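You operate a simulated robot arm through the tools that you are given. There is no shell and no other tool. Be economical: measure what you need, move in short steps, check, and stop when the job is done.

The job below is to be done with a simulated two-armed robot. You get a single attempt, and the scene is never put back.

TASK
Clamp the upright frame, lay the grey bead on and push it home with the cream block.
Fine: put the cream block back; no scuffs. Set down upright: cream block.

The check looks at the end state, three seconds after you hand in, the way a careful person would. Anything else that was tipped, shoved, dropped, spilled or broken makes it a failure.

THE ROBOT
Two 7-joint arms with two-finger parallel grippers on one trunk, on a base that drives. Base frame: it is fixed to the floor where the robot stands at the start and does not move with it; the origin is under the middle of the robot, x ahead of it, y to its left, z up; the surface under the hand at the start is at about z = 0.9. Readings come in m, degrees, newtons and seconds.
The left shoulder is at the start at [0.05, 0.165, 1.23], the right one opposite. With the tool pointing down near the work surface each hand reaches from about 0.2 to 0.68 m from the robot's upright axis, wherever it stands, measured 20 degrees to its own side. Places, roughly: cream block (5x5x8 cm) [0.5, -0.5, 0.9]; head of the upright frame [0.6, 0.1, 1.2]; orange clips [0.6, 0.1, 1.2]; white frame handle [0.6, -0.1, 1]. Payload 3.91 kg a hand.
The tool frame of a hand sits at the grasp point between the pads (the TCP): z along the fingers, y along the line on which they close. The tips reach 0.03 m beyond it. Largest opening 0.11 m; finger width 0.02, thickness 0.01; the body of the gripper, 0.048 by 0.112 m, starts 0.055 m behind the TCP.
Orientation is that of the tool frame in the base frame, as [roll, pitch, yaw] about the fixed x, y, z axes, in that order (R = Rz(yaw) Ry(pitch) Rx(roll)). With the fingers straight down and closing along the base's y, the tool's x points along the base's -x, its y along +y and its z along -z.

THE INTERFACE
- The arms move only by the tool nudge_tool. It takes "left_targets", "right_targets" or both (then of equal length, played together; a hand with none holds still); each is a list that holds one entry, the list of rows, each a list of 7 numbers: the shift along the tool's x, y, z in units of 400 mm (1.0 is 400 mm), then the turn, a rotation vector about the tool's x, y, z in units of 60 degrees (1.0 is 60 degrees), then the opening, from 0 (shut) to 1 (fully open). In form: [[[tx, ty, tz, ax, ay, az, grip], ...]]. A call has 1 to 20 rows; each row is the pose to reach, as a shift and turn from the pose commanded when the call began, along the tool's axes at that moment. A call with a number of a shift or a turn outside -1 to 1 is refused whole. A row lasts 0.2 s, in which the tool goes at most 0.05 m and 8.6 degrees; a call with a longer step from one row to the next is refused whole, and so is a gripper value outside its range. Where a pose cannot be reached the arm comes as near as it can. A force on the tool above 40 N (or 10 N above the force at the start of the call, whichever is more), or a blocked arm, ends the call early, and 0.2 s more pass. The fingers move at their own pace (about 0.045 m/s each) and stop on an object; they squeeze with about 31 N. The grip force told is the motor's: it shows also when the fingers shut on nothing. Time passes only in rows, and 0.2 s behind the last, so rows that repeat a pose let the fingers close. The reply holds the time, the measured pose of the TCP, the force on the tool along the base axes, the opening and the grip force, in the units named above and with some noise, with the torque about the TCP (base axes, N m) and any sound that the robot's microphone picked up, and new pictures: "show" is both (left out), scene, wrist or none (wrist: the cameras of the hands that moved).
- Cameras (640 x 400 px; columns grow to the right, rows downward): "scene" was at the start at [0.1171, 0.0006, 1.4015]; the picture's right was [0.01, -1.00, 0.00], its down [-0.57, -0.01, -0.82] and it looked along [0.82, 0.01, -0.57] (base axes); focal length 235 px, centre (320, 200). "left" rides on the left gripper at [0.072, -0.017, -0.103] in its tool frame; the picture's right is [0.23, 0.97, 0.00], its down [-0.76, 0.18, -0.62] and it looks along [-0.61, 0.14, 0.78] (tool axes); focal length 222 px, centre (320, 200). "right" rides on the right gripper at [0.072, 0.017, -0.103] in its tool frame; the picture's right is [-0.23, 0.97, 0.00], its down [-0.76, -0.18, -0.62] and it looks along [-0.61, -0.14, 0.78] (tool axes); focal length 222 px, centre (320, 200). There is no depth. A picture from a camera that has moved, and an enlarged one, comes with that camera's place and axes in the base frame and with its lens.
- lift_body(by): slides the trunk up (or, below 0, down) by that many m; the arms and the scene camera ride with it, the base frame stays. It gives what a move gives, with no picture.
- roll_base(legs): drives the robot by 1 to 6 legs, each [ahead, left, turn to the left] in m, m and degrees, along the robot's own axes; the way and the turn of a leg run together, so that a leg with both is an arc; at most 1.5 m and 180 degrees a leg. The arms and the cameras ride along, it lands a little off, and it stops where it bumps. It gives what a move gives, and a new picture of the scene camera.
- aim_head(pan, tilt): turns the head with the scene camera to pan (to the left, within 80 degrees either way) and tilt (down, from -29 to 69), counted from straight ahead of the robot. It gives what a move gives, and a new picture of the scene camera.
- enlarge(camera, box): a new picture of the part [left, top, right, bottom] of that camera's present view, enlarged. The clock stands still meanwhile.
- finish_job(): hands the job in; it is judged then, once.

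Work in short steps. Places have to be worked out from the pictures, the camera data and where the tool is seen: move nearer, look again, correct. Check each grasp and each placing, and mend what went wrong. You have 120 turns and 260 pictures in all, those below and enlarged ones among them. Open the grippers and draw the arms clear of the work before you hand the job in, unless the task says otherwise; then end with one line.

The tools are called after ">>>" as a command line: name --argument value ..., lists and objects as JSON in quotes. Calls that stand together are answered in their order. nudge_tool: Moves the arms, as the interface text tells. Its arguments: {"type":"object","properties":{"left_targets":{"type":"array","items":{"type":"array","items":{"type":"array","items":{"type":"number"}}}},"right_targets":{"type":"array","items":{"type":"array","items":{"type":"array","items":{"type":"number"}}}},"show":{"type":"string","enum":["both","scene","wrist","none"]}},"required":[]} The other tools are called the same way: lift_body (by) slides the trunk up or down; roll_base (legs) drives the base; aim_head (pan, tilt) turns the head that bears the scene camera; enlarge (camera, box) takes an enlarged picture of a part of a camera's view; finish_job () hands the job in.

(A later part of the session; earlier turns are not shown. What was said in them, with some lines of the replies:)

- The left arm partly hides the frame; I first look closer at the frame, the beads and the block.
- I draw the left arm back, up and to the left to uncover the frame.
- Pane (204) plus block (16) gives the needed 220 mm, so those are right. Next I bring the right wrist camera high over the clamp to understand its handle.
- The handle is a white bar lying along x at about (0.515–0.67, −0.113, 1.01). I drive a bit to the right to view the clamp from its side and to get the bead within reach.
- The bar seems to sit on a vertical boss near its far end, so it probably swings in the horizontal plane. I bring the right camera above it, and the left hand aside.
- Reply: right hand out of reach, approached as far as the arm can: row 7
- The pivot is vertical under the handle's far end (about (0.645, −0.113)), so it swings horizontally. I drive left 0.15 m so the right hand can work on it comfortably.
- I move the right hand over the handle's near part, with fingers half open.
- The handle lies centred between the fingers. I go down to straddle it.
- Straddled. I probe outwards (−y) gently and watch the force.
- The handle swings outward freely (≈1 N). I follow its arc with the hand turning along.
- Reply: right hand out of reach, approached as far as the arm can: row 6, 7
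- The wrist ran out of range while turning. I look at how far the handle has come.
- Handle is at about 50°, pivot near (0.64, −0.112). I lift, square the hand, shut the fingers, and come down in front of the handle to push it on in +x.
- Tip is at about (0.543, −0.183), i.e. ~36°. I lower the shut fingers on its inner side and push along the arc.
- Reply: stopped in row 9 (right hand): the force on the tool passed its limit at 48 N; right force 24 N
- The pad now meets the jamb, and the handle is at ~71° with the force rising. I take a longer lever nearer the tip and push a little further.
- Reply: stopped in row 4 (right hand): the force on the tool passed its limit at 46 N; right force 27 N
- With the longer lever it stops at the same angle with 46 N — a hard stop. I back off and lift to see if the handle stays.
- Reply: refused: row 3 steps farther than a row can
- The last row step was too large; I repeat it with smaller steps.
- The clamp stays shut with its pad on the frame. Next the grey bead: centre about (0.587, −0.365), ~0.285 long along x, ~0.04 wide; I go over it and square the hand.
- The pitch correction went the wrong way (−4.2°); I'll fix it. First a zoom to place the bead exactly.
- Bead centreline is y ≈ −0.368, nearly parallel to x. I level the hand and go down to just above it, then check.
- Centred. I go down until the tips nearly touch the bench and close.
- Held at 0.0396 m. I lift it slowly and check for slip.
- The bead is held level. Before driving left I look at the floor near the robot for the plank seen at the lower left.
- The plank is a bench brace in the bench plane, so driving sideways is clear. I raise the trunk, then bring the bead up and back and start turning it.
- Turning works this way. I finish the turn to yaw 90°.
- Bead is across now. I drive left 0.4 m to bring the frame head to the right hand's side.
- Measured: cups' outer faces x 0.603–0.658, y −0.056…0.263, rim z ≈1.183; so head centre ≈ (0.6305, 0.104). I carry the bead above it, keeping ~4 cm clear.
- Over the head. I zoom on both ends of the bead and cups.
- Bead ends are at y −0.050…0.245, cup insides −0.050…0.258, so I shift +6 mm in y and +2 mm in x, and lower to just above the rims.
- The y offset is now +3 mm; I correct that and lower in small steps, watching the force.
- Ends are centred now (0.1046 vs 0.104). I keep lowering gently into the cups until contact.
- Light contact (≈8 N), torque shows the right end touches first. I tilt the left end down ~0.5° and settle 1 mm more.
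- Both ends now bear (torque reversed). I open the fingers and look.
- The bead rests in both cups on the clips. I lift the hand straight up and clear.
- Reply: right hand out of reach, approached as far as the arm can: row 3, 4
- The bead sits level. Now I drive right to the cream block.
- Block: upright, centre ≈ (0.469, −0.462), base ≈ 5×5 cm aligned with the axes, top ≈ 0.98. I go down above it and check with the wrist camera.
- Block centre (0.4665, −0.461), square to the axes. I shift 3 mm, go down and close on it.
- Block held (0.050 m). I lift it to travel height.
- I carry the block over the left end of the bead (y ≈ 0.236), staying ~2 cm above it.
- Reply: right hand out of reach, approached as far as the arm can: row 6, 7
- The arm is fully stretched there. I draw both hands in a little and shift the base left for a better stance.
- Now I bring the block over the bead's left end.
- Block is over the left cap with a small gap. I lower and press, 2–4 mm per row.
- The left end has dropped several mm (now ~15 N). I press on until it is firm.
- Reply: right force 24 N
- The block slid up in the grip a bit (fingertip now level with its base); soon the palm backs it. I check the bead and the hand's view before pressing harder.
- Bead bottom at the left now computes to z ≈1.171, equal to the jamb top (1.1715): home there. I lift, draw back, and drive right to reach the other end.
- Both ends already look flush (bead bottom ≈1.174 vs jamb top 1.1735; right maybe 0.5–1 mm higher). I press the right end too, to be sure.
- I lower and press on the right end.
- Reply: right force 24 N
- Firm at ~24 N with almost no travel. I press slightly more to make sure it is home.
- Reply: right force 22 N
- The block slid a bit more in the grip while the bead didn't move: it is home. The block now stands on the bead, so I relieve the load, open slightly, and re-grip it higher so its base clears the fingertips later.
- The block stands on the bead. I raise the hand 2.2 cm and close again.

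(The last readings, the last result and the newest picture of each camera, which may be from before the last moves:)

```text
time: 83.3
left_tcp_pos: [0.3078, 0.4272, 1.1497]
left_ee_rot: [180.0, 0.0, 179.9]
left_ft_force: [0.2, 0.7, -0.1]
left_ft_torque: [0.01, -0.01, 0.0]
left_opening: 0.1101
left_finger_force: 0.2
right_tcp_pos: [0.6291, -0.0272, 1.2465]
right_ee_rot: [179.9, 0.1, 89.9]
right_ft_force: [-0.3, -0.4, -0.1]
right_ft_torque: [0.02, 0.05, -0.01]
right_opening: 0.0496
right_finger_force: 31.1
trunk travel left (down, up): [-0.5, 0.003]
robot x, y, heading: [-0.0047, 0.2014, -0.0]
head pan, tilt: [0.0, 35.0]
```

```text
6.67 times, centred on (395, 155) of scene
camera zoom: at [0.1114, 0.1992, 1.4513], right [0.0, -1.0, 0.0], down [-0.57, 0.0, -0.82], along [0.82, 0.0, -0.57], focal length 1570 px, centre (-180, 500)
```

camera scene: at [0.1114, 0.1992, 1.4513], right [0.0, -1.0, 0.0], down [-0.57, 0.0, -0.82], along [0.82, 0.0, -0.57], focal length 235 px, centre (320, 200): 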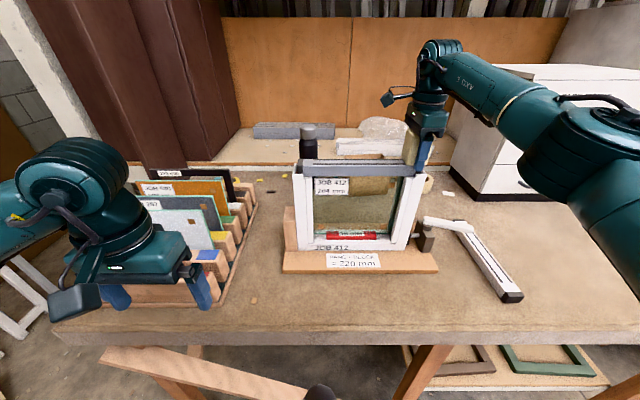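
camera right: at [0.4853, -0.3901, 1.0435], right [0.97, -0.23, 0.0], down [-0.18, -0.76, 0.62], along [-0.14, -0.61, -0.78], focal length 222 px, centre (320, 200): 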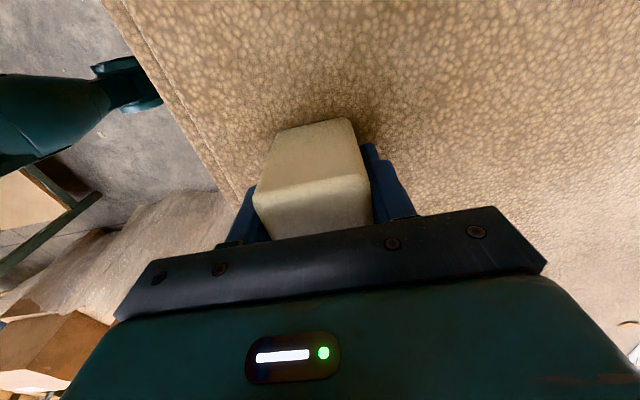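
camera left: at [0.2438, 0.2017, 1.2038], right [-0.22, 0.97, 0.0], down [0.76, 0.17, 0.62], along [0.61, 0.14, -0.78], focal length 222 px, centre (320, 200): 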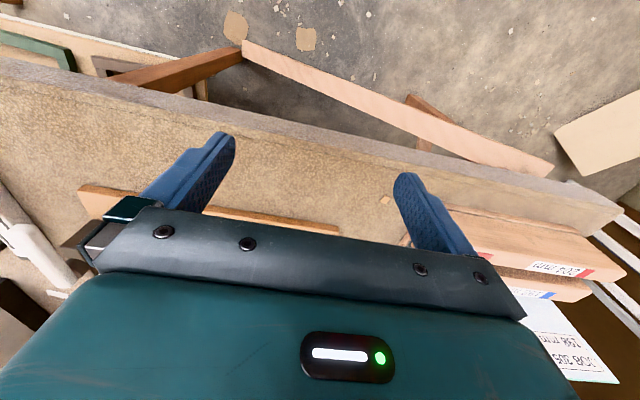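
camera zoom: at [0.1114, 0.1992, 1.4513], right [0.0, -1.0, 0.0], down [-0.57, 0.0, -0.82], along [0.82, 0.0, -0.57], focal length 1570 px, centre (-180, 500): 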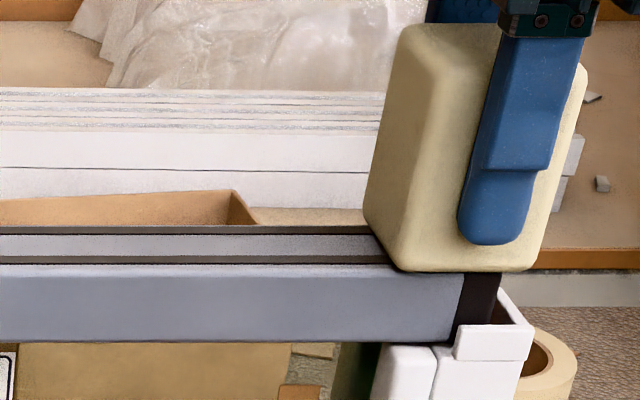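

Re-gripped properly. I lift, draw back, and inspect the bead.

>>> nudge_tool --right_targets '[[[0, 0, -0.03, 0, 0, 0, 0.35], [0, -0.03, -0.065, 0, 0, 0, 0.35], [0, -0.12, -0.08, 0, 0, 0, 0.35], [0, -0.22, -0.08, 0, 0, 0, 0.35], [-0.08, -0.3, -0.08, 0, 0, 0, 0.35], [-0.16, -0.36, -0.08, 0, 0, 0, 0.35]]]' --show "none"

>>> enlarge --camera "scene" --box '[285, 145, 345, 185]'

>>> enlarge --camera "scene" --box '[375, 145, 435, 185]'

>>> enlarge --camera "scene" --box '[280, 130, 460, 280]'

```text
time: 84.7
left_tcp_pos: [0.3076, 0.4265, 1.15]
left_ee_rot: [-180.0, -0.1, 180.0]
left_ft_force: [-1.2, -0.2, 0.4]
left_ft_torque: [-0.01, 0.01, 0.01]
left_opening: 0.11
left_finger_force: 0.0
right_tcp_pos: [0.4834, -0.0905, 1.277]
right_ee_rot: [179.9, 0.1, 89.8]
right_ft_force: [0.0, 0.0, -1.8]
right_ft_torque: [-0.01, -0.02, -0.02]
right_opening: 0.0499
right_finger_force: 31.1
trunk travel left (down, up): [-0.5, 0.003]
robot x, y, heading: [-0.0059, 0.1984, -0.2]
head pan, tilt: [0.0, 35.0]
```

```text
10.00 times, centred on (315, 165) of scene
camera zoom: at [0.1107, 0.1984, 1.4513], right [0.0, -1.0, 0.0], down [-0.57, 0.0, -0.82], along [0.82, 0.0, -0.57], focal length 2354 px, centre (370, 550)
```

zoom: 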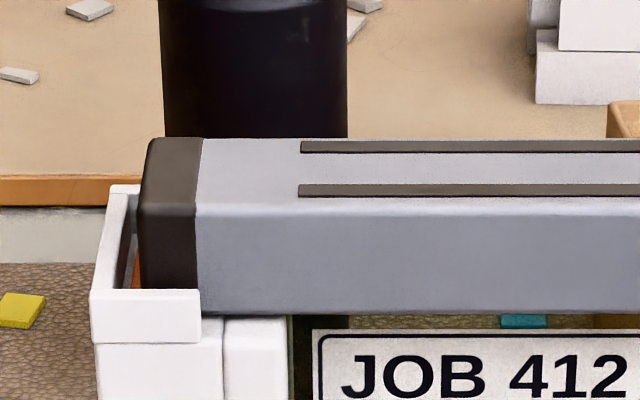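

```text
10.00 times, centred on (405, 165) of scene
camera zoom: at [0.1107, 0.1984, 1.4513], right [0.0, -1.0, 0.0], down [-0.57, 0.0, -0.82], along [0.82, 0.0, -0.57], focal length 2354 px, centre (-530, 550)
```

zoom: 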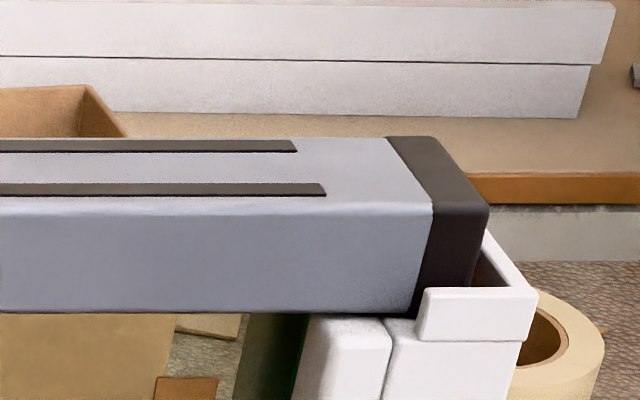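

```text
2.67 times, centred on (370, 205) of scene
camera zoom: at [0.1107, 0.1984, 1.4513], right [0.0, -1.0, 0.0], down [-0.57, 0.0, -0.82], along [0.82, 0.0, -0.57], focal length 628 px, centre (187, 187)
```

zoom: 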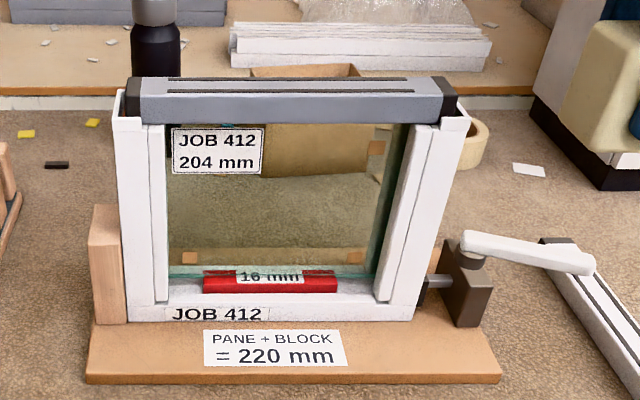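

Bead is level and flush with both jamb tops (dropped ~6.6 mm, the clip height); frame, pane and clamp look unchanged. Now I drive right to put the block back.

>>> roll_base --legs '[[0, -0.23, 0], [0, -0.22, 0.2]]'

```text
time: 89.5
left_tcp_pos: [0.3073, -0.0208, 1.1502]
left_ee_rot: [-180.0, -0.1, -179.9]
left_ft_force: [-0.1, -0.9, 0.1]
left_ft_torque: [-0.03, 0.01, 0.01]
left_opening: 0.1101
left_finger_force: 0.1
right_tcp_pos: [0.4858, -0.5361, 1.2776]
right_ee_rot: [179.8, 0.1, 90.1]
right_ft_force: [-0.1, -0.1, -2.2]
right_ft_torque: [0.02, 0.02, -0.03]
right_opening: 0.0496
right_finger_force: 30.9
trunk travel left (down, up): [-0.5, 0.003]
robot x, y, heading: [-0.0053, -0.2491, 0.0]
head pan, tilt: [0.0, 35.0]
camera scene: at [0.1118, -0.249, 1.4512], right [0.0, -1.0, 0.0], down [-0.57, 0.0, -0.82], along [0.82, 0.0, -0.57], focal length 235 px, centre (320, 200)
```

scene: 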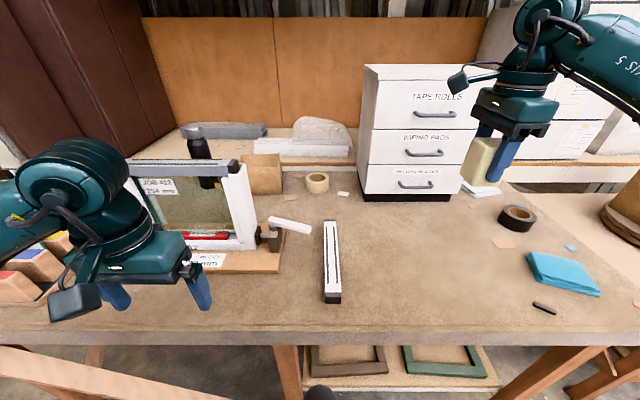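

I move above the block's original spot (0.468, −0.461) and lower to ~2 cm above the bench.

>>> nudge_tool --right_targets '[[[0.1, -0.03, 0, 0, 0, 0, 0.35], [0.1875, -0.0445, 0.04, 0, 0, 0, 0.35], [0.1875, -0.0445, 0.16, 0, 0, 0, 0.35], [0.1875, -0.0445, 0.28, 0, 0, 0, 0.35], [0.1875, -0.0445, 0.4, 0, 0, 0, 0.35], [0.1875, -0.0445, 0.52, 0, 0, 0, 0.35], [0.1875, -0.0445, 0.62, 0, 0, 0, 0.35], [0.1875, -0.0445, 0.72, 0, 0, 0, 0.35], [0.1875, -0.0445, 0.78, 0, 0, 0, 0.35]]]' --show "both"

```text
time: 91.5
left_tcp_pos: [0.3068, -0.0204, 1.1494]
left_ee_rot: [-180.0, 0.1, -179.9]
left_ft_force: [0.0, -0.1, -0.7]
left_ft_torque: [-0.01, -0.02, -0.02]
left_opening: 0.1101
left_finger_force: 0.0
right_tcp_pos: [0.4671, -0.4613, 0.964]
right_ee_rot: [179.9, 0.1, 90.2]
right_ft_force: [-0.3, 0.3, -2.2]
right_ft_torque: [0.0, 0.01, 0.0]
right_opening: 0.0499
right_finger_force: 31.3
trunk travel left (down, up): [-0.5, 0.003]
robot x, y, heading: [-0.0051, -0.2452, 0.3]
head pan, tilt: [0.0, 35.0]
camera scene: at [0.112, -0.2487, 1.4512], right [0.0, -1.0, 0.0], down [-0.57, 0.0, -0.82], along [0.82, 0.0, -0.57], focal length 235 px, centre (320, 200)
camera right: at [0.4818, -0.3915, 1.0669], right [0.97, -0.23, 0.0], down [-0.18, -0.76, 0.62], along [-0.14, -0.61, -0.78], focal length 222 px, centre (320, 200)
```

scene: 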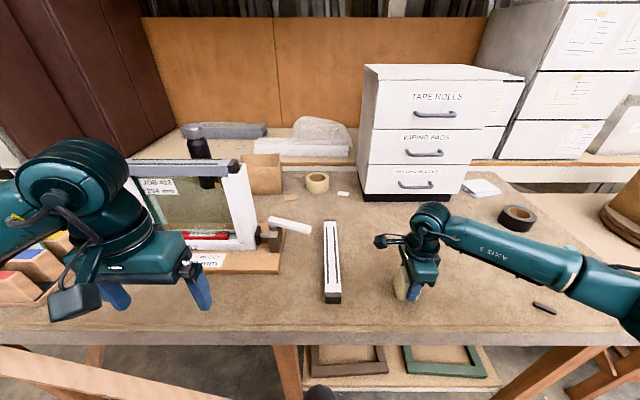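
right: 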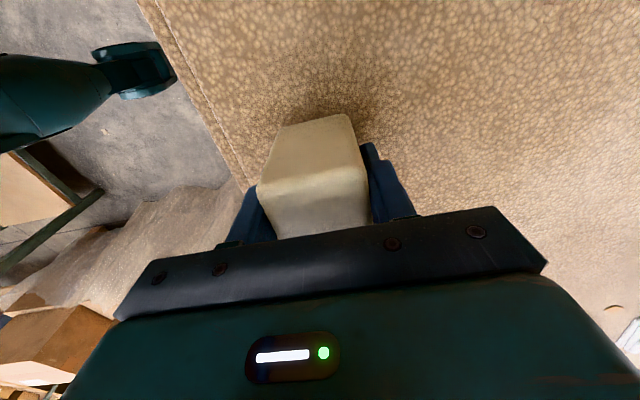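

I lower slowly to contact.

>>> nudge_tool --right_targets '[[[0, 0, 0.025, 0, 0, 0, 0.35], [0, 0, 0.042, 0, 0, 0, 0.35], [0, 0, 0.049, 0, 0, 0, 0.35], [0, 0, 0.053, 0, 0, 0, 0.35], [0, 0, 0.053, 0, 0, 0, 0.35]]]' --show "none"

```text
time: 92.7
left_tcp_pos: [0.3055, -0.0194, 1.1501]
left_ee_rot: [-180.0, 0.1, -179.9]
left_ft_force: [-0.3, -0.1, -1.0]
left_ft_torque: [-0.03, -0.02, 0.01]
left_opening: 0.1103
left_finger_force: 0.2
right_tcp_pos: [0.4677, -0.4613, 0.9471]
right_ee_rot: [179.7, 0.1, 90.0]
right_ft_force: [-5.7, -6.7, 22.6]
right_ft_torque: [-0.23, 0.88, 0.11]
right_opening: 0.0499
right_finger_force: 30.9
trunk travel left (down, up): [-0.5, 0.003]
robot x, y, heading: [-0.0034, -0.2504, -0.1]
head pan, tilt: [0.0, 35.0]
```

Contact came a little early (22 N); I ease off before opening.

>>> nudge_tool --right_targets '[[[0, 0, -0.006, 0, 0, 0, 0.35], [0, 0, -0.011, 0, 0, 0, 0.35], [0, 0, -0.011, 0, 0, 0, 0.35]]]' --show "none"

```text
time: 93.5
left_tcp_pos: [0.3062, -0.0206, 1.1499]
left_ee_rot: [180.0, 0.1, -179.9]
left_ft_force: [-1.0, -0.5, -0.9]
left_ft_torque: [0.0, 0.02, 0.03]
left_opening: 0.1102
left_finger_force: 0.0
right_tcp_pos: [0.4685, -0.4622, 0.9485]
right_ee_rot: [179.9, 0.1, 90.1]
right_ft_force: [-0.3, 0.0, -2.2]
right_ft_torque: [-0.01, -0.03, -0.03]
right_opening: 0.0497
right_finger_force: 30.8
trunk travel left (down, up): [-0.5, 0.003]
robot x, y, heading: [-0.0049, -0.246, 0.1]
head pan, tilt: [0.0, 35.0]
```

>>> nudge_tool --right_targets '[[[0, 0, 0.003, 0, 0, 0, 0.35], [0, 0, 0.004, 0, 0, 0, 0.35], [0, 0, 0.004, 0, 0, 0, 0.35]]]' --show "none"

```text
time: 94.3
left_tcp_pos: [0.306, -0.02, 1.1496]
left_ee_rot: [-180.0, 0.0, -179.9]
left_ft_force: [1.0, -0.8, -0.2]
left_ft_torque: [0.02, -0.01, -0.02]
left_opening: 0.11
left_finger_force: 0.1
right_tcp_pos: [0.4687, -0.4605, 0.9482]
right_ee_rot: [179.9, 0.1, 90.0]
right_ft_force: [0.8, -0.5, -1.9]
right_ft_torque: [0.0, 0.03, 0.02]
right_opening: 0.0499
right_finger_force: 31.1
trunk travel left (down, up): [-0.5, 0.003]
robot x, y, heading: [-0.0045, -0.2497, 0.2]
head pan, tilt: [0.0, 35.0]
```

Still hanging just above the bench; a touch lower.

>>> nudge_tool --right_targets '[[[0, 0, 0.003, 0, 0, 0, 0.35], [0, 0, 0.004, 0, 0, 0, 0.35], [0, 0, 0.004, 0, 0, 0, 0.35]]]' --show "none"

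```text
time: 95.1
left_tcp_pos: [0.3074, -0.0202, 1.1502]
left_ee_rot: [180.0, 0.0, -179.9]
left_ft_force: [0.1, -1.7, 0.6]
left_ft_torque: [-0.01, -0.02, 0.04]
left_opening: 0.1101
left_finger_force: 0.0
right_tcp_pos: [0.4686, -0.4611, 0.946]
right_ee_rot: [179.8, 0.0, 90.0]
right_ft_force: [1.2, -1.7, 4.3]
right_ft_torque: [-0.08, 0.1, 0.02]
right_opening: 0.0498
right_finger_force: 31.4
trunk travel left (down, up): [-0.5, 0.003]
robot x, y, heading: [-0.005, -0.2465, -0.0]
head pan, tilt: [0.0, 35.0]
```

It stands on the bench now (light load). I open, let it settle, and rise straight up.

>>> nudge_tool --right_targets '[[[0, 0, 0, 0, 0, 0, 0.5], [0, 0, 0, 0, 0, 0, 0.6], [0, 0, 0, 0, 0, 0, 0.75], [0, 0, 0, 0, 0, 0, 0.8], [0, 0, -0.06, 0, 0, 0, 0.8], [0, 0, -0.16, 0, 0, 0, 0.8], [0, 0, -0.28, 0, 0, 0, 0.8], [0, 0, -0.4, 0, 0, 0, 0.8], [0, 0, -0.5, 0, 0, 0, 0.8]]]' --show "both"

>>> enlarge --camera "scene" --box '[360, 230, 460, 310]'

```text
time: 97.1
left_tcp_pos: [0.3069, -0.0203, 1.1492]
left_ee_rot: [-180.0, -0.1, -179.9]
left_ft_force: [-0.4, 0.0, 0.8]
left_ft_torque: [0.02, 0.0, 0.0]
left_opening: 0.11
left_finger_force: 0.0
right_tcp_pos: [0.467, -0.4596, 1.1461]
right_ee_rot: [179.8, 0.1, 90.2]
right_ft_force: [-0.7, 1.2, 0.6]
right_ft_torque: [-0.01, 0.01, 0.01]
right_opening: 0.0882
right_finger_force: 0.1
trunk travel left (down, up): [-0.5, 0.003]
robot x, y, heading: [-0.0053, -0.2443, 0.5]
head pan, tilt: [0.0, 35.0]
camera scene: at [0.1114, -0.2483, 1.4512], right [0.0, -1.0, 0.0], down [-0.57, 0.0, -0.82], along [0.82, 0.0, -0.57], focal length 235 px, centre (320, 200)
camera right: at [0.4822, -0.3894, 1.2487], right [0.97, -0.23, 0.0], down [-0.18, -0.76, 0.62], along [-0.14, -0.61, -0.78], focal length 222 px, centre (320, 200)
```

scene: 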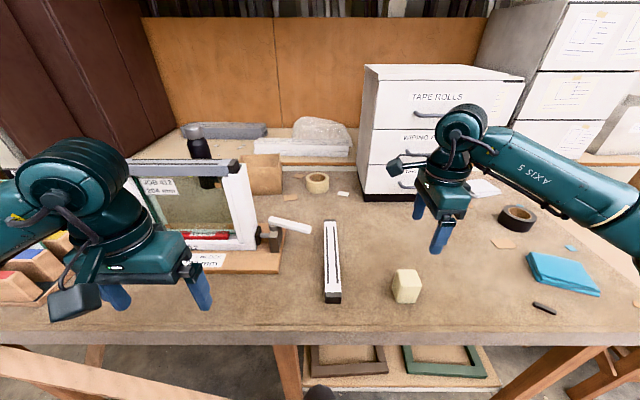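
right: 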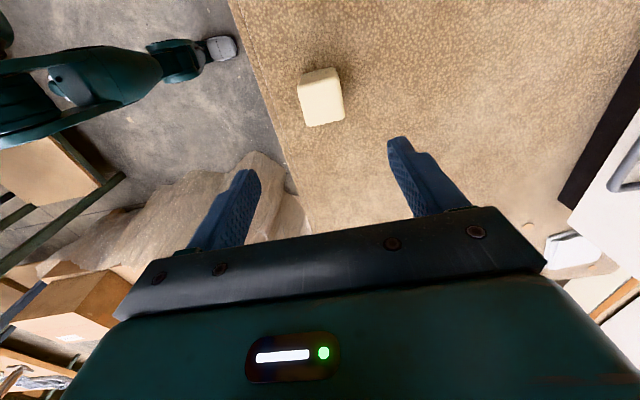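

```text
5.00 times, centred on (410, 270) of scene
camera zoom: at [0.1114, -0.2483, 1.4512], right [0.0, -1.0, 0.0], down [-0.57, 0.0, -0.82], along [0.82, 0.0, -0.57], focal length 1177 px, centre (-130, -150)
```

zoom: 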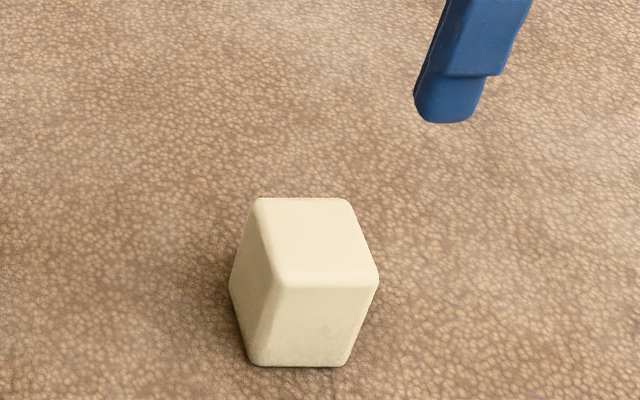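

Block stands upright at its old place (within ~3 mm). I draw both hands back and take a last look at the frame.

>>> nudge_tool --right_targets '[[[0, -0.1, 0, 0, 0, 0, 0.8], [0, -0.2, 0, 0, 0, 0, 0.8], [0, -0.28, 0, 0, 0, 0, 0.8], [0, -0.28, 0, 0, 0, 0, 0.8], [0, -0.28, 0, 0, 0, 0, 0.8]]]' --left_targets '[[[0, 0.1, 0, 0, 0, 0, 1], [0, 0.2, 0, 0, 0, 0, 1], [0, 0.3, 0, 0, 0, 0, 1], [0, 0.4, 0, 0, 0, 0, 1], [0, 0.5, 0, 0, 0, 0, 1]]]' --show "scene"

>>> enlarge --camera "scene" --box '[90, 130, 330, 290]'

>>> enlarge --camera "scene" --box '[200, 150, 260, 190]'

```text
time: 98.3
left_tcp_pos: [0.3086, 0.1816, 1.1504]
left_ee_rot: [-180.0, 0.0, -179.9]
left_ft_force: [-0.6, -0.5, -0.6]
left_ft_torque: [0.01, -0.02, -0.03]
left_opening: 0.1101
left_finger_force: 0.1
right_tcp_pos: [0.3542, -0.4624, 1.1464]
right_ee_rot: [179.8, 0.1, 90.0]
right_ft_force: [-0.5, -0.1, 0.5]
right_ft_torque: [-0.01, 0.01, 0.0]
right_opening: 0.088
right_finger_force: 0.1
trunk travel left (down, up): [-0.5, 0.003]
robot x, y, heading: [-0.0035, -0.2486, 0.0]
head pan, tilt: [0.0, 35.0]
camera scene: at [0.1111, -0.2484, 1.4513], right [0.0, -1.0, 0.0], down [-0.57, 0.0, -0.82], along [0.82, 0.0, -0.57], focal length 235 px, centre (320, 200)
```

scene: 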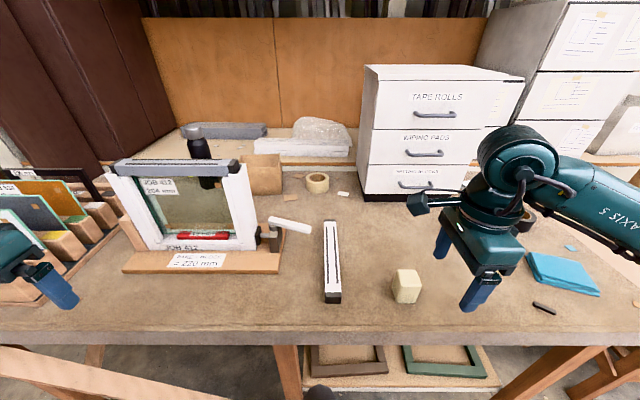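

```text
2.50 times, centred on (210, 210) of scene
camera zoom: at [0.1111, -0.2484, 1.4513], right [0.0, -1.0, 0.0], down [-0.57, 0.0, -0.82], along [0.82, 0.0, -0.57], focal length 589 px, centre (595, 175)
```

zoom: 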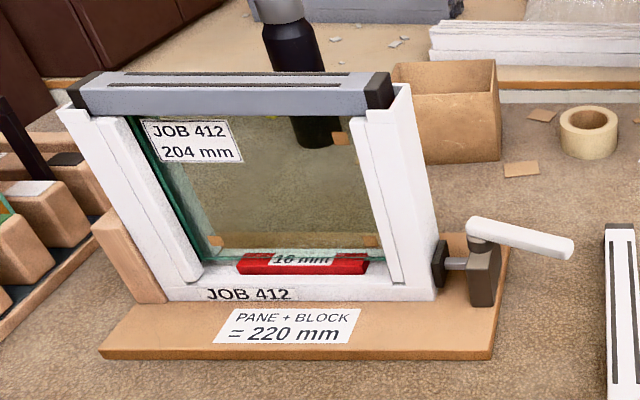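

```text
10.00 times, centred on (230, 170) of scene
camera zoom: at [0.1111, -0.2484, 1.4513], right [0.0, -1.0, 0.0], down [-0.57, 0.0, -0.82], along [0.82, 0.0, -0.57], focal length 2354 px, centre (1220, 500)
```

zoom: 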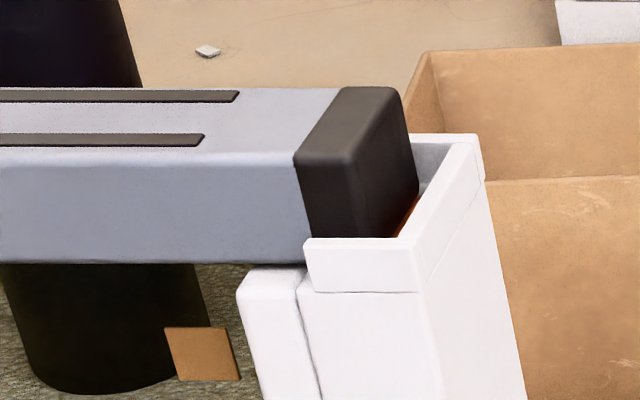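

I want to be certain the bead is fully down, so I look closer at the seam under both ends.

>>> enlarge --camera "scene" --box '[222, 164, 246, 180]'

>>> enlarge --camera "scene" --box '[112, 156, 142, 184]'

```text
16.00 times, centred on (234, 172) of scene
camera zoom: at [0.1111, -0.2484, 1.4513], right [0.0, -1.0, 0.0], down [-0.57, 0.0, -0.82], along [0.82, 0.0, -0.57], focal length 3767 px, centre (1696, 648)
```

zoom: 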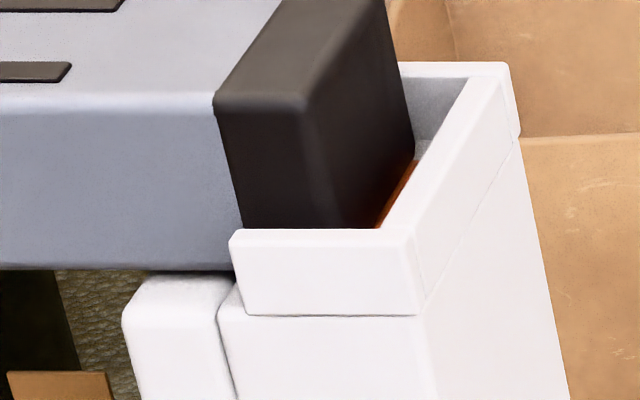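

```text
14.29 times, centred on (127, 170) of scene
camera zoom: at [0.1111, -0.2484, 1.4513], right [0.0, -1.0, 0.0], down [-0.57, 0.0, -0.82], along [0.82, 0.0, -0.57], focal length 3363 px, centre (3077, 629)
```

zoom: 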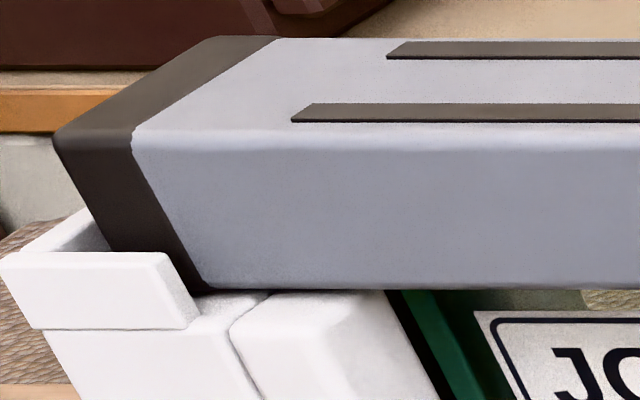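

Both ends sit level (within about 0.3 mm) with no gap on the jambs. The clamp is shut, the block is back upright, and the hands are open and clear, so I hand in.

>>> finish_job

```text
The job is handed in.
```

The frame is clamped. The grey bead is laid on and pushed home with the cream block, and the block is back upright within about 3 mm of its old spot. While pressing, the block slid up in the grip, so I re-gripped it before setting it down; I saw no marks on the block or the bead, but did not look closely for scuffs.
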